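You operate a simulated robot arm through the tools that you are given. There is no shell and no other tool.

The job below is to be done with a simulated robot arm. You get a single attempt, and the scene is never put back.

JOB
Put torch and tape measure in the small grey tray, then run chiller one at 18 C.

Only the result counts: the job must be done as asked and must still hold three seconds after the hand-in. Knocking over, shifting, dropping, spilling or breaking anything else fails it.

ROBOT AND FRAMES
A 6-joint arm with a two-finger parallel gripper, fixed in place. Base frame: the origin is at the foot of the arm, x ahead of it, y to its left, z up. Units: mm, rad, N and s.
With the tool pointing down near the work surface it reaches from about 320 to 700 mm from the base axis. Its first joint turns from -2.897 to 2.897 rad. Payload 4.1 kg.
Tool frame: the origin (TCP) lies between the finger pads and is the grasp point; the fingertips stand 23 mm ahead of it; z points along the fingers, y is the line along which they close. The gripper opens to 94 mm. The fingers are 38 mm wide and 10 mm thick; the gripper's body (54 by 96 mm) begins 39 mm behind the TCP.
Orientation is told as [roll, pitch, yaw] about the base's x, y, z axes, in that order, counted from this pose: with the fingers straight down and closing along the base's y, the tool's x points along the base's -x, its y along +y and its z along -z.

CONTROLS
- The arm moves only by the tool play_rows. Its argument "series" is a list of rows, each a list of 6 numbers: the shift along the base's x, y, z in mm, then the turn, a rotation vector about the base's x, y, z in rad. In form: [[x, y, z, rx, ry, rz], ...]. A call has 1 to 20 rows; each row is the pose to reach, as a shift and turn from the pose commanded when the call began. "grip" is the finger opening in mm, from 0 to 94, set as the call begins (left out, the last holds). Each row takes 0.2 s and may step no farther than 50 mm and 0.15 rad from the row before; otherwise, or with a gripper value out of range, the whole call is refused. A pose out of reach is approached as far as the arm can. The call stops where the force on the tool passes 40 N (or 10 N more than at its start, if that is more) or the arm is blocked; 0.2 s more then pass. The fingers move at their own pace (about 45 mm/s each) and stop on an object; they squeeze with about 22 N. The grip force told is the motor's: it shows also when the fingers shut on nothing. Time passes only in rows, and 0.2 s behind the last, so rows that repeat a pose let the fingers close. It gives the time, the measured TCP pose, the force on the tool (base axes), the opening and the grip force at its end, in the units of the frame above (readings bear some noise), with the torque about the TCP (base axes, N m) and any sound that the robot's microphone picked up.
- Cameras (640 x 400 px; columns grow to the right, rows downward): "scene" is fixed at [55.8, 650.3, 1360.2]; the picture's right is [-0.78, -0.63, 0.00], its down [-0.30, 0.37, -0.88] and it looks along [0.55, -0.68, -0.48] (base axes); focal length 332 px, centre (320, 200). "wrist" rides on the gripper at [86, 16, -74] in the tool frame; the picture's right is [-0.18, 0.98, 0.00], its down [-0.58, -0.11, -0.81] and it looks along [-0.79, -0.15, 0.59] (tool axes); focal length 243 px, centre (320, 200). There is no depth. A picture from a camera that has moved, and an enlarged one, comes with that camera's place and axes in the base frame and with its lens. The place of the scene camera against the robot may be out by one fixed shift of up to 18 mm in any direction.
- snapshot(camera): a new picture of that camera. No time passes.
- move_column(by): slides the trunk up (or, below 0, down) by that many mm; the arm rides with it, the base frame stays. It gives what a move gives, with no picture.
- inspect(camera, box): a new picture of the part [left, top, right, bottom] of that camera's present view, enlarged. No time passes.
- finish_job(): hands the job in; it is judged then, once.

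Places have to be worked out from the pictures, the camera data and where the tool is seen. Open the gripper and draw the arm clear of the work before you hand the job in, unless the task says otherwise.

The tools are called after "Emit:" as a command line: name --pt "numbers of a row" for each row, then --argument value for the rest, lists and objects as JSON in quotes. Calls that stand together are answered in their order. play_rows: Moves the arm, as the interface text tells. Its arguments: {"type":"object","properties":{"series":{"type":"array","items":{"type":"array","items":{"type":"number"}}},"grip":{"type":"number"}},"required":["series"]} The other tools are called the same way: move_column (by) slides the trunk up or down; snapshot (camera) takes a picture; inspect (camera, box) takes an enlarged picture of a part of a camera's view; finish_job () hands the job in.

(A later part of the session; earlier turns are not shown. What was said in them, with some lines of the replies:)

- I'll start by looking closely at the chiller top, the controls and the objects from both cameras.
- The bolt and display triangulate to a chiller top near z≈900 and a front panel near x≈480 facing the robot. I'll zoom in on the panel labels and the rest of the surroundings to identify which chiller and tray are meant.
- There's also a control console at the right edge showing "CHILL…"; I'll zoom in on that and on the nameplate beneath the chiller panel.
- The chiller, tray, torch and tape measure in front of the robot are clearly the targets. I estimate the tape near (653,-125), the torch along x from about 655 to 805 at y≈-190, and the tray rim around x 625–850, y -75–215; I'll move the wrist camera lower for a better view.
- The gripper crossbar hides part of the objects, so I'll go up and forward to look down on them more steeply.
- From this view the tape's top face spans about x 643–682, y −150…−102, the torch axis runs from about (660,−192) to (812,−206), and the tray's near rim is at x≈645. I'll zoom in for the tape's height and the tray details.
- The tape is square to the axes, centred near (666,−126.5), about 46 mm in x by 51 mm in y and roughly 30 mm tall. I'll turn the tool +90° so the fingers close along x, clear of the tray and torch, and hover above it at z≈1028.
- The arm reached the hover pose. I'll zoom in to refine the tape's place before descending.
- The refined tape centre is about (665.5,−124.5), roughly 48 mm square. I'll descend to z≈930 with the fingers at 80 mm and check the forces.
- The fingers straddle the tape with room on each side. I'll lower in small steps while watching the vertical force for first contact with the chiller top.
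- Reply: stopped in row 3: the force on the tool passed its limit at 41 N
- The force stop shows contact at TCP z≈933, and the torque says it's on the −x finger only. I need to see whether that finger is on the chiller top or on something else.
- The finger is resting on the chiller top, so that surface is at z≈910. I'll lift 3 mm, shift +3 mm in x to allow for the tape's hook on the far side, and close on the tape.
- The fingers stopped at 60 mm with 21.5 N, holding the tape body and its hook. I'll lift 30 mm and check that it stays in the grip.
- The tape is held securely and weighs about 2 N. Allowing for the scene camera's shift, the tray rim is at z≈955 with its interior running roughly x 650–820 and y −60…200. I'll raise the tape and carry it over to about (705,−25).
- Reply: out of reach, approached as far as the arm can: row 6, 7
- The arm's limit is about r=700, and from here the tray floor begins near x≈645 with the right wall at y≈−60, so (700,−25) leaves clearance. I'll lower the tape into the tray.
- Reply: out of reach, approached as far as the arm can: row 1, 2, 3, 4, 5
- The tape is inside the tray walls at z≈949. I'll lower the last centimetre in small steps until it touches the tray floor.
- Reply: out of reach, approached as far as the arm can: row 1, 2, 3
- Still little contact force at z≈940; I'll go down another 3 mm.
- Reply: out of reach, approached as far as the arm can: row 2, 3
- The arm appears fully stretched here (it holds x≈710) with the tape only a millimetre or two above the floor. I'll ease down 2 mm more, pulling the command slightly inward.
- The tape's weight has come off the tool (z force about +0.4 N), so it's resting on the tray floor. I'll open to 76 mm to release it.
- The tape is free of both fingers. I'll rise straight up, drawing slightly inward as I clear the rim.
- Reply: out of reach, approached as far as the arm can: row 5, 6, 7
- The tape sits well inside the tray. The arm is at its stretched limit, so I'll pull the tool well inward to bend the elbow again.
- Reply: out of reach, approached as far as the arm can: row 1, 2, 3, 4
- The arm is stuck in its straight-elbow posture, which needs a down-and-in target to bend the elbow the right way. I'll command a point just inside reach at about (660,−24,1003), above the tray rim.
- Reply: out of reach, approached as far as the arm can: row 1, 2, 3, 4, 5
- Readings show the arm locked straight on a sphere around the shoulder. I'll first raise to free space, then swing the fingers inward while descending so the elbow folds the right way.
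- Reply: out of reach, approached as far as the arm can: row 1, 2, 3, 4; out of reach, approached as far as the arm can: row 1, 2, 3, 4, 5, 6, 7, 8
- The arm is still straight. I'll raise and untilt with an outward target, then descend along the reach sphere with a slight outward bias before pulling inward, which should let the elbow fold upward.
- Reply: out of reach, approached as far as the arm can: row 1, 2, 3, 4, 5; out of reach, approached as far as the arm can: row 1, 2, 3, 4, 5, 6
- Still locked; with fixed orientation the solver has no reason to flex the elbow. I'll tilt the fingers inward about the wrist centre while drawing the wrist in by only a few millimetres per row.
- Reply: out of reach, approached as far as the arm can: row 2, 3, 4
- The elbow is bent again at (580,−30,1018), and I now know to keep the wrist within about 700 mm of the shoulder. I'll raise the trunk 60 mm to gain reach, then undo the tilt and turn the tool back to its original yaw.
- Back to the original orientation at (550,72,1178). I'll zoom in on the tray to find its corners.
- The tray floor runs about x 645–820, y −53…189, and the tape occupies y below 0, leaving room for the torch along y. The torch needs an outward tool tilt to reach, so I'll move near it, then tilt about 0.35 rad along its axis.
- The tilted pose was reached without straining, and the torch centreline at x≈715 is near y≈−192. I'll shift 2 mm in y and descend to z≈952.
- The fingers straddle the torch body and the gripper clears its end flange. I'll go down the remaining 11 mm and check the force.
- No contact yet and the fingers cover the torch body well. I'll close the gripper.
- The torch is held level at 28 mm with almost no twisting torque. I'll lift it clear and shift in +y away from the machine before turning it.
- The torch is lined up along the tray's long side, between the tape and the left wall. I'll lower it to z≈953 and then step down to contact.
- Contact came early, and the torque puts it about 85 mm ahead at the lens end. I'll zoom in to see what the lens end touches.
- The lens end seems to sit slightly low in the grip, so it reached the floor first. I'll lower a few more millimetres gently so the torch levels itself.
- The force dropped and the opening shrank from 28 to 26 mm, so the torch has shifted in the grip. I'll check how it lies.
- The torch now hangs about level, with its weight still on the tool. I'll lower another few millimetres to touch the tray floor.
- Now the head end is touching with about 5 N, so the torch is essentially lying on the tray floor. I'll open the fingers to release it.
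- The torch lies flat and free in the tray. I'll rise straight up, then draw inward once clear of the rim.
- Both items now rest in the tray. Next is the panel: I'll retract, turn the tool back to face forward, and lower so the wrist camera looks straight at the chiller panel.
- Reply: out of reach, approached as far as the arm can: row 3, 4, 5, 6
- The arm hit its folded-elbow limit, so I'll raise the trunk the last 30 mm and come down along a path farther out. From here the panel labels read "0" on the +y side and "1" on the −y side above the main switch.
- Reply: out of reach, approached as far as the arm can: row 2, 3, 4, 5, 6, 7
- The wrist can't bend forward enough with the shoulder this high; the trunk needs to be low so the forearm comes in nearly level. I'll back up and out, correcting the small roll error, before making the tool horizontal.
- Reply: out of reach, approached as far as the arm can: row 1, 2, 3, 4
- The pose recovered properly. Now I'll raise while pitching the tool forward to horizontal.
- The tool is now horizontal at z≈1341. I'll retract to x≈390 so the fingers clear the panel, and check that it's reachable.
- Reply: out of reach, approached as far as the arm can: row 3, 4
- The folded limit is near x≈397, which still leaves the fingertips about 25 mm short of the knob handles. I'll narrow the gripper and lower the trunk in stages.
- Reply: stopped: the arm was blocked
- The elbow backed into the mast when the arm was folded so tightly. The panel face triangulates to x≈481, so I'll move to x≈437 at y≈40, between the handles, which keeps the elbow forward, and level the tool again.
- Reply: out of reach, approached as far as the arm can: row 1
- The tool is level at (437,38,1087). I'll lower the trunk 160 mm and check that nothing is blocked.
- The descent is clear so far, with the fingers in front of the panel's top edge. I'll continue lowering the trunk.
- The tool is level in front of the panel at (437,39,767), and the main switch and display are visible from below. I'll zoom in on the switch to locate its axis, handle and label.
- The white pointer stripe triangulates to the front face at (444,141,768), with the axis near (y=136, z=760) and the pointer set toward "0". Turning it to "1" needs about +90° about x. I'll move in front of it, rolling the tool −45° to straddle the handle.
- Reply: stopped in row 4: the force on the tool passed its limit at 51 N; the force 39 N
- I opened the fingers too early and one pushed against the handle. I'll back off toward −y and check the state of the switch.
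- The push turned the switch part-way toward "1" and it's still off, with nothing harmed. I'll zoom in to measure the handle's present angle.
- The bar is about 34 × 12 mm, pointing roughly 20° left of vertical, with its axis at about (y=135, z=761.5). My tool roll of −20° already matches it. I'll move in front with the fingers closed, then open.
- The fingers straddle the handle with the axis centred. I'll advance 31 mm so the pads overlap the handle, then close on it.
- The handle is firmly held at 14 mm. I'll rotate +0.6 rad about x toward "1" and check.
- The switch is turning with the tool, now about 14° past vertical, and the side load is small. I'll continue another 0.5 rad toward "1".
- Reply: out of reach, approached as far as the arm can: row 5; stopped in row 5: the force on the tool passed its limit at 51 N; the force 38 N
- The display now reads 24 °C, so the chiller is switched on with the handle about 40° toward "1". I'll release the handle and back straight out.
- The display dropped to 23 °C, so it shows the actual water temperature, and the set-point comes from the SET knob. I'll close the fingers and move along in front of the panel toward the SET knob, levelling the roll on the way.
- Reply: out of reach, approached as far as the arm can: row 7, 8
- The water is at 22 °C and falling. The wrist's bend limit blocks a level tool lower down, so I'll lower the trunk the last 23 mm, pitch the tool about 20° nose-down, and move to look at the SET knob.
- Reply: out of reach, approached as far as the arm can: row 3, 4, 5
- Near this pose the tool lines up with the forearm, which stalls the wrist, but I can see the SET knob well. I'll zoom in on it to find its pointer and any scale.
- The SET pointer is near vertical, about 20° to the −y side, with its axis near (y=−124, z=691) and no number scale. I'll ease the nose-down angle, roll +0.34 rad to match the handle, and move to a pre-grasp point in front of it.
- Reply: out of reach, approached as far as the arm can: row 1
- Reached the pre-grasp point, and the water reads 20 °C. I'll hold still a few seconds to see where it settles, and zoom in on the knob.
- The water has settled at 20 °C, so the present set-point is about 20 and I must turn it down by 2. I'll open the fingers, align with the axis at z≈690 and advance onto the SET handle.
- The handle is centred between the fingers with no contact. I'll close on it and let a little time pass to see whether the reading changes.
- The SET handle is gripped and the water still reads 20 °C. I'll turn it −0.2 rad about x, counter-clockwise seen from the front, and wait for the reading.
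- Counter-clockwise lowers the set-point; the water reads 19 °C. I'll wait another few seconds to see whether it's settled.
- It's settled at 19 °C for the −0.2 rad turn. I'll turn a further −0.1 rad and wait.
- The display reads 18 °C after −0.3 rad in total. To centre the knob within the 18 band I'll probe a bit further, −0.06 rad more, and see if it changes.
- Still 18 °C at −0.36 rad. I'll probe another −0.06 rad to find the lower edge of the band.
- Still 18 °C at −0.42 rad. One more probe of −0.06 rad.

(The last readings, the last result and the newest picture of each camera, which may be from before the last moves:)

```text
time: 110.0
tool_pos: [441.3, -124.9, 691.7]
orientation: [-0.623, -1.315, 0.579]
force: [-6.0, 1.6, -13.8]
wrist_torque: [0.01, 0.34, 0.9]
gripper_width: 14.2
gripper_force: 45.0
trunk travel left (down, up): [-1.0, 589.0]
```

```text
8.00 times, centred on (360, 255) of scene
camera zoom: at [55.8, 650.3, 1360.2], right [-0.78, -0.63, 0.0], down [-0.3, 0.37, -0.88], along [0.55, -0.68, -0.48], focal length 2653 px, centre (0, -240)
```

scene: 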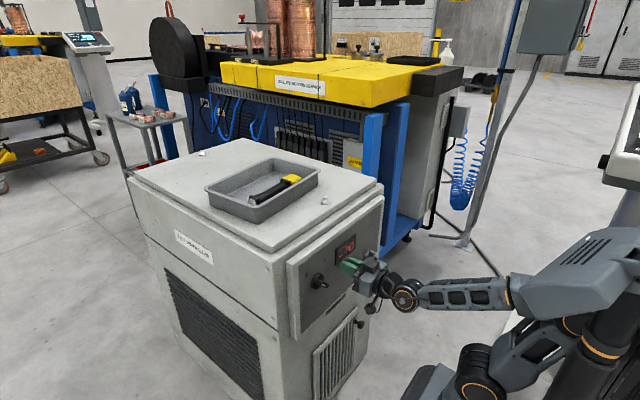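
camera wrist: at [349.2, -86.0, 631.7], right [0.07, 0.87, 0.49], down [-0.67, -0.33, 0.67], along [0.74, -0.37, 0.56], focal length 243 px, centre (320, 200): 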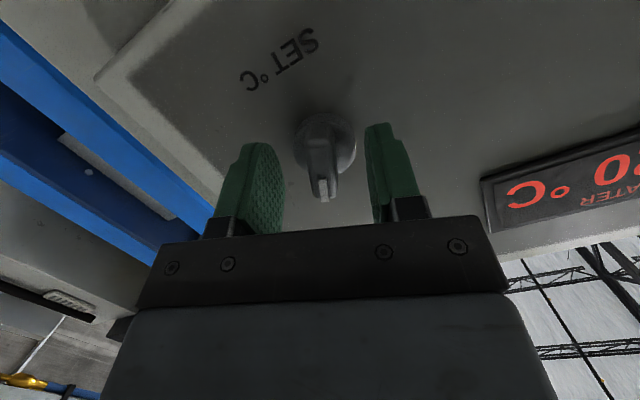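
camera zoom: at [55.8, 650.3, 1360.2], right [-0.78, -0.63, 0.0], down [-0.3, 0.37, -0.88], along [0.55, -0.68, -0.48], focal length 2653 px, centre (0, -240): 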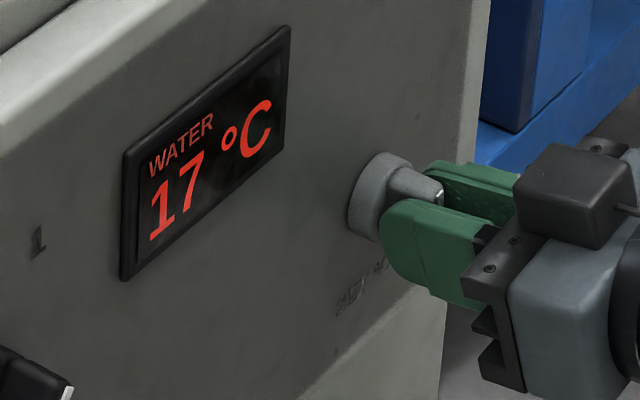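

17 °C appears at −0.48 rad, so the 18 band spans roughly −0.26 to −0.45 and its centre is near −0.36. I'll turn back +0.12 rad and wait for the display to settle.

Emit:
play_rows --pt "0 0 0 0.04 0 0" --pt "0 0 0 0.08 0 0" --pt "0 0 0 0.12 0 0" --pt "0 0 0 0.12 0 0" --pt "0 0 0 0.12 0 0" --pt "0 0 0 0.12 0 0" --pt "0 0 0 0.12 0 0" --pt "0 0 0 0.12 0 0" --pt "0 0 0 0.12 0 0" --pt "0 0 0 0.12 0 0" --pt "0 0 0 0.12 0 0" --pt "0 0 0 0.12 0 0" --pt "0 0 0 0.12 0 0" --pt "0 0 0 0.12 0 0" --pt "0 0 0 0.12 0 0" --pt "0 0 0 0.12 0 0"

Emit:
inspect --camera "scene" --box '[330, 230, 390, 280]'

```text
time: 113.4
tool_pos: [442.0, -124.8, 690.1]
orientation: [-0.133, -1.356, 0.102]
force: [-6.6, 11.6, -14.9]
wrist_torque: [-0.02, 0.3, 1.03]
gripper_width: 14.0
gripper_force: 45.3
trunk travel left (down, up): [-1.0, 589.0]
```

```text
8.00 times, centred on (360, 255) of scene
camera zoom: at [55.8, 650.3, 1360.2], right [-0.78, -0.63, 0.0], down [-0.3, 0.37, -0.88], along [0.55, -0.68, -0.48], focal length 2653 px, centre (0, -240)
```

zoom: 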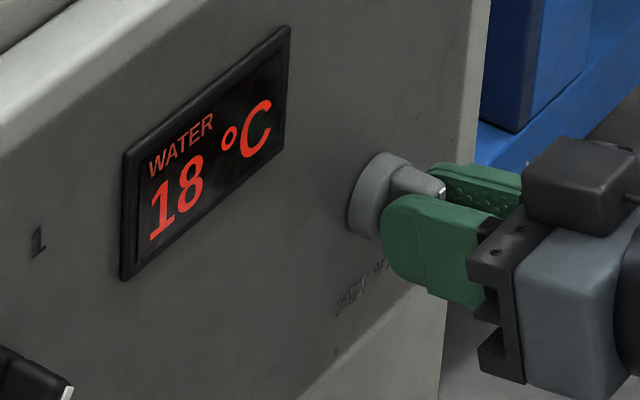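

The water reads 18 °C again with the knob mid-band. I'll open the fingers and back straight out.

Emit:
play_rows --pt "0 0 0 0 0 0" --pt "0 0 0 0 0 0" --pt "0 0 0 0 0 0" --grip 46

Emit:
play_rows --pt "-10 0 0 0 0 0" --pt "-20 0 0 0 0 0" --pt "-30 0 0 0 0 0" --pt "-33 0 0 0 0 0"

Emit:
snapshot --camera "scene"

Emit:
inspect --camera "scene" --box '[285, 225, 405, 315]'

Emit:
snapshot --camera "wrist"

```text
time: 114.2
tool_pos: [441.8, -124.4, 690.6]
orientation: [-0.134, -1.357, 0.102]
force: [0.0, -0.6, 0.2]
wrist_torque: [-0.01, 0.01, -0.01]
gripper_width: 45.9
gripper_force: 0.1
trunk travel left (down, up): [-1.0, 589.0]
```

```text
time: 115.2
tool_pos: [407.3, -124.7, 690.8]
orientation: [-0.131, -1.358, 0.101]
force: [0.1, 0.0, 1.0]
wrist_torque: [0.0, -0.05, 0.0]
gripper_width: 45.6
gripper_force: 0.0
trunk travel left (down, up): [-1.0, 589.0]
```

```text
taken
```

scene: 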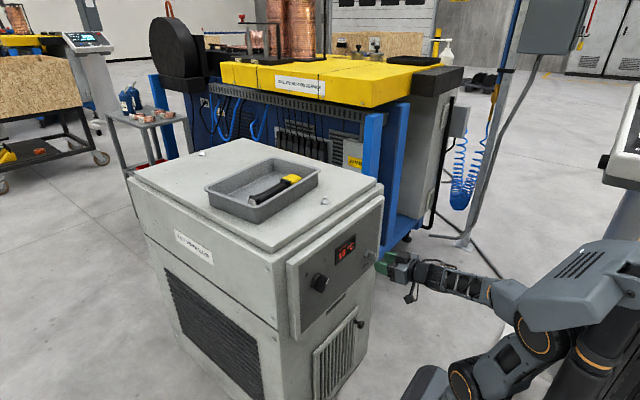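

```text
4.44 times, centred on (345, 270) of scene
camera zoom: at [55.8, 650.3, 1360.2], right [-0.78, -0.63, 0.0], down [-0.3, 0.37, -0.88], along [0.55, -0.68, -0.48], focal length 1474 px, centre (209, -111)
```

zoom: 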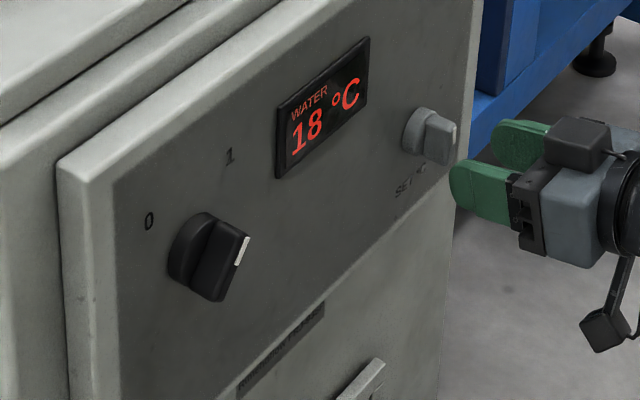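

```text
taken
camera wrist: at [315.6, -109.1, 621.9], right [0.07, 0.99, 0.15], down [-0.67, -0.07, 0.74], along [0.74, -0.15, 0.65], focal length 243 px, centre (320, 200)
```

wrist: 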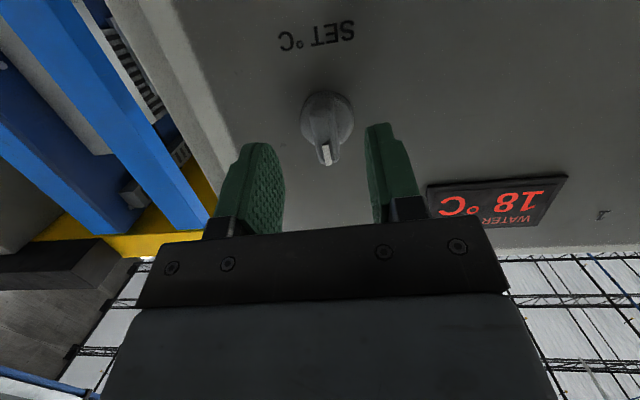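

The chiller is on, the water holds at 18 °C and both items are in the tray. I'll draw back a little, then raise the trunk so the arm is well clear of the panel.

Emit:
play_rows --pt "-4 0 0 0 0 0" --pt "-8 0 0 0 0 0"

Emit:
move_column --by 150

Emit:
move_column --by 200

Emit:
snapshot --camera "scene"

Emit:
inspect --camera "scene" --box '[285, 225, 405, 315]'

Emit:
inspect --camera "scene" --box '[580, 70, 640, 200]'

```text
time: 115.8
tool_pos: [399.4, -126.1, 691.2]
orientation: [-0.131, -1.357, 0.101]
force: [-0.2, -0.2, 0.1]
wrist_torque: [0.0, -0.02, 0.03]
gripper_width: 45.9
gripper_force: 0.0
trunk travel left (down, up): [-1.0, 589.0]
```

```text
time: 117.5
tool_pos: [399.4, -124.6, 841.1]
orientation: [-0.131, -1.359, 0.101]
force: [-0.4, 0.2, -0.5]
wrist_torque: [-0.03, 0.02, 0.01]
gripper_width: 46.1
gripper_force: 0.1
trunk travel left (down, up): [-151.0, 439.0]
```

```text
time: 119.7
tool_pos: [399.5, -124.0, 1041.6]
orientation: [-0.131, -1.359, 0.103]
force: [-0.3, 0.4, 0.0]
wrist_torque: [-0.02, 0.03, 0.02]
gripper_width: 45.9
gripper_force: 0.0
trunk travel left (down, up): [-351.0, 239.0]
```

```text
taken
```

scene: 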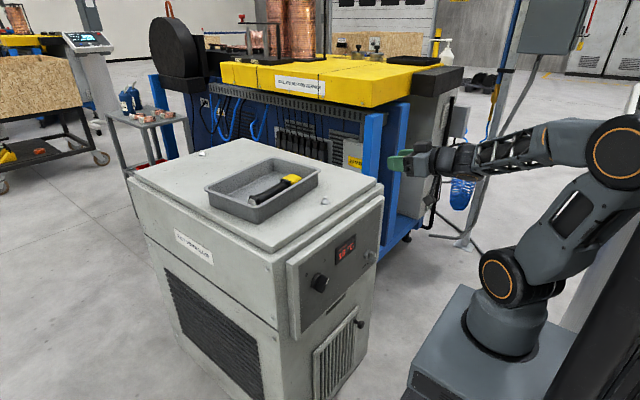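

```text
4.44 times, centred on (345, 270) of scene
camera zoom: at [55.8, 650.3, 1360.2], right [-0.78, -0.63, 0.0], down [-0.3, 0.37, -0.88], along [0.55, -0.68, -0.48], focal length 1474 px, centre (209, -111)
```

zoom: 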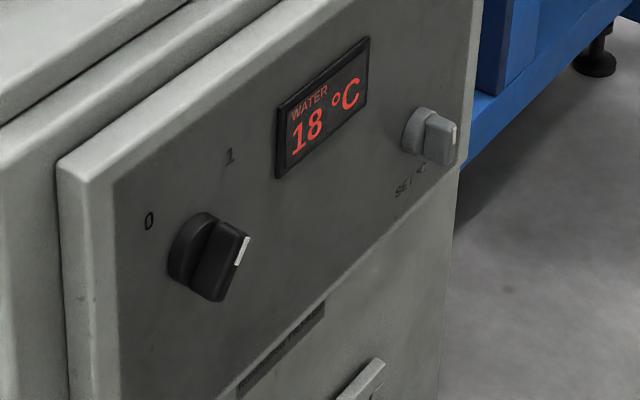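

```text
3.08 times, centred on (610, 135) of scene
camera zoom: at [55.8, 650.3, 1360.2], right [-0.78, -0.63, 0.0], down [-0.3, 0.37, -0.88], along [0.55, -0.68, -0.48], focal length 1020 px, centre (-572, 400)
```

zoom: 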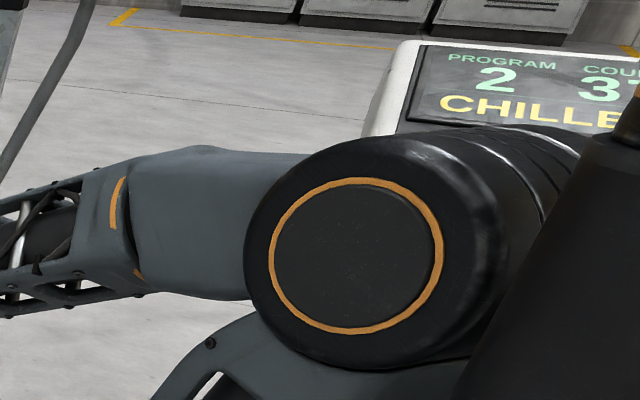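

Everything holds at 18 °C. Before handing in, I'll check the nameplate on this chiller and look for any other chiller in view, to be sure this is "chiller one".

Emit:
inspect --camera "scene" --box '[318, 285, 352, 320]'

Emit:
inspect --camera "scene" --box '[0, 90, 120, 170]'

Emit:
inspect --camera "scene" --box '[195, 155, 325, 225]'

Emit:
snapshot --camera "wrist"

```text
11.43 times, centred on (335, 302) of scene
camera zoom: at [55.8, 650.3, 1360.2], right [-0.78, -0.63, 0.0], down [-0.3, 0.37, -0.88], along [0.55, -0.68, -0.48], focal length 3790 px, centre (149, -971)
```

zoom: 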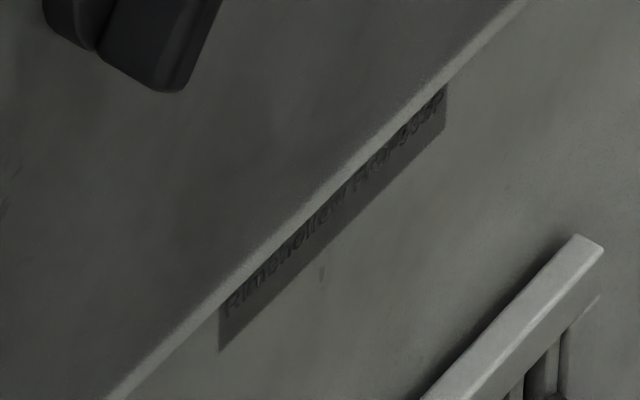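

```text
5.00 times, centred on (60, 130) of scene
camera zoom: at [55.8, 650.3, 1360.2], right [-0.78, -0.63, 0.0], down [-0.3, 0.37, -0.88], along [0.55, -0.68, -0.48], focal length 1658 px, centre (1620, 550)
```

zoom: 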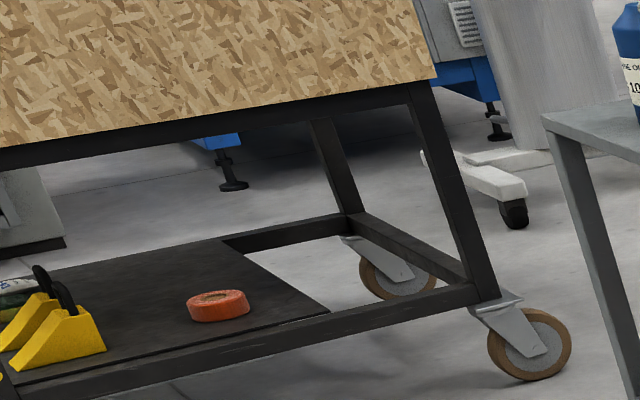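

```text
4.92 times, centred on (260, 190) of scene
camera zoom: at [55.8, 650.3, 1360.2], right [-0.78, -0.63, 0.0], down [-0.3, 0.37, -0.88], along [0.55, -0.68, -0.48], focal length 1633 px, centre (615, 249)
```

zoom: 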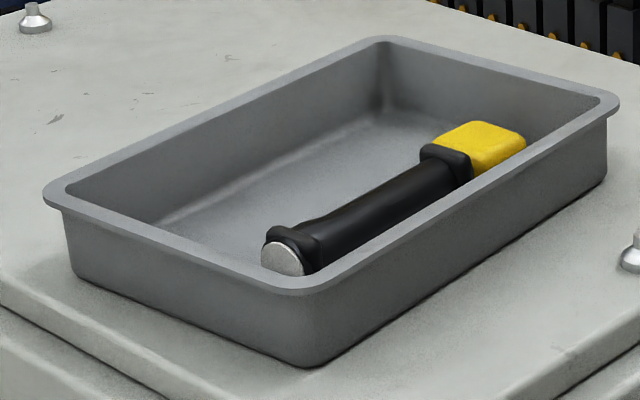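

```text
taken
camera wrist: at [308.2, -108.9, 972.0], right [0.07, 0.99, 0.15], down [-0.67, -0.07, 0.74], along [0.74, -0.15, 0.65], focal length 243 px, centre (320, 200)
```

wrist: 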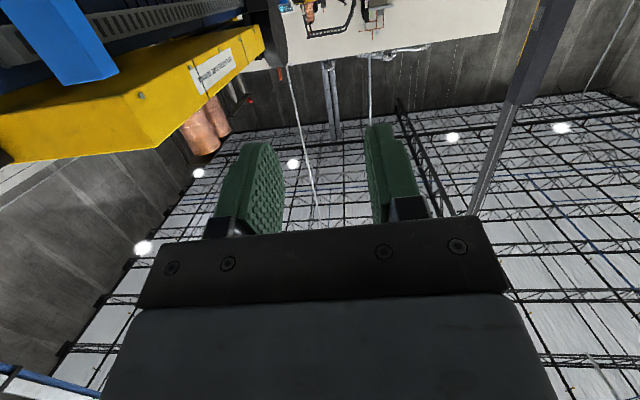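

The only chiller within reach is this one (a "Rimehollow" plate, no other unit here). It's running at a steady 18 °C, both items lie in the grey tray, the gripper is open and the arm is clear, so I'll hand the job in.

Emit:
finish_job

```text
The job is handed in.
```

I put the torch and tape measure in the small grey tray and switched the chiller on. The water was holding at 18 °C when I handed the job in.

- **Set-point:** The SET knob has no number scale, so I set it by watching the display. It changed to 17 °C at the far end of the 18 °C range, and I turned it back to about the middle of that range.
- **Which chiller:** Nothing on the unit I could read says "chiller one". I took it to be the only chiller within reach; the nameplate shows a brand that looks like "Rimehollow".
- **Early contact:** I opened the fingers too soon near the main switch, and one pushed the handle part-way toward "1". I then gripped it and turned it to about 40° past vertical toward "1". The display came on and stayed on.
- **Elbow against the mast:** The arm also pressed its elbow against its own mast once while the trunk was lowering. I saw no damage from either contact.

The gripper is open and the arm is clear of the chiller.
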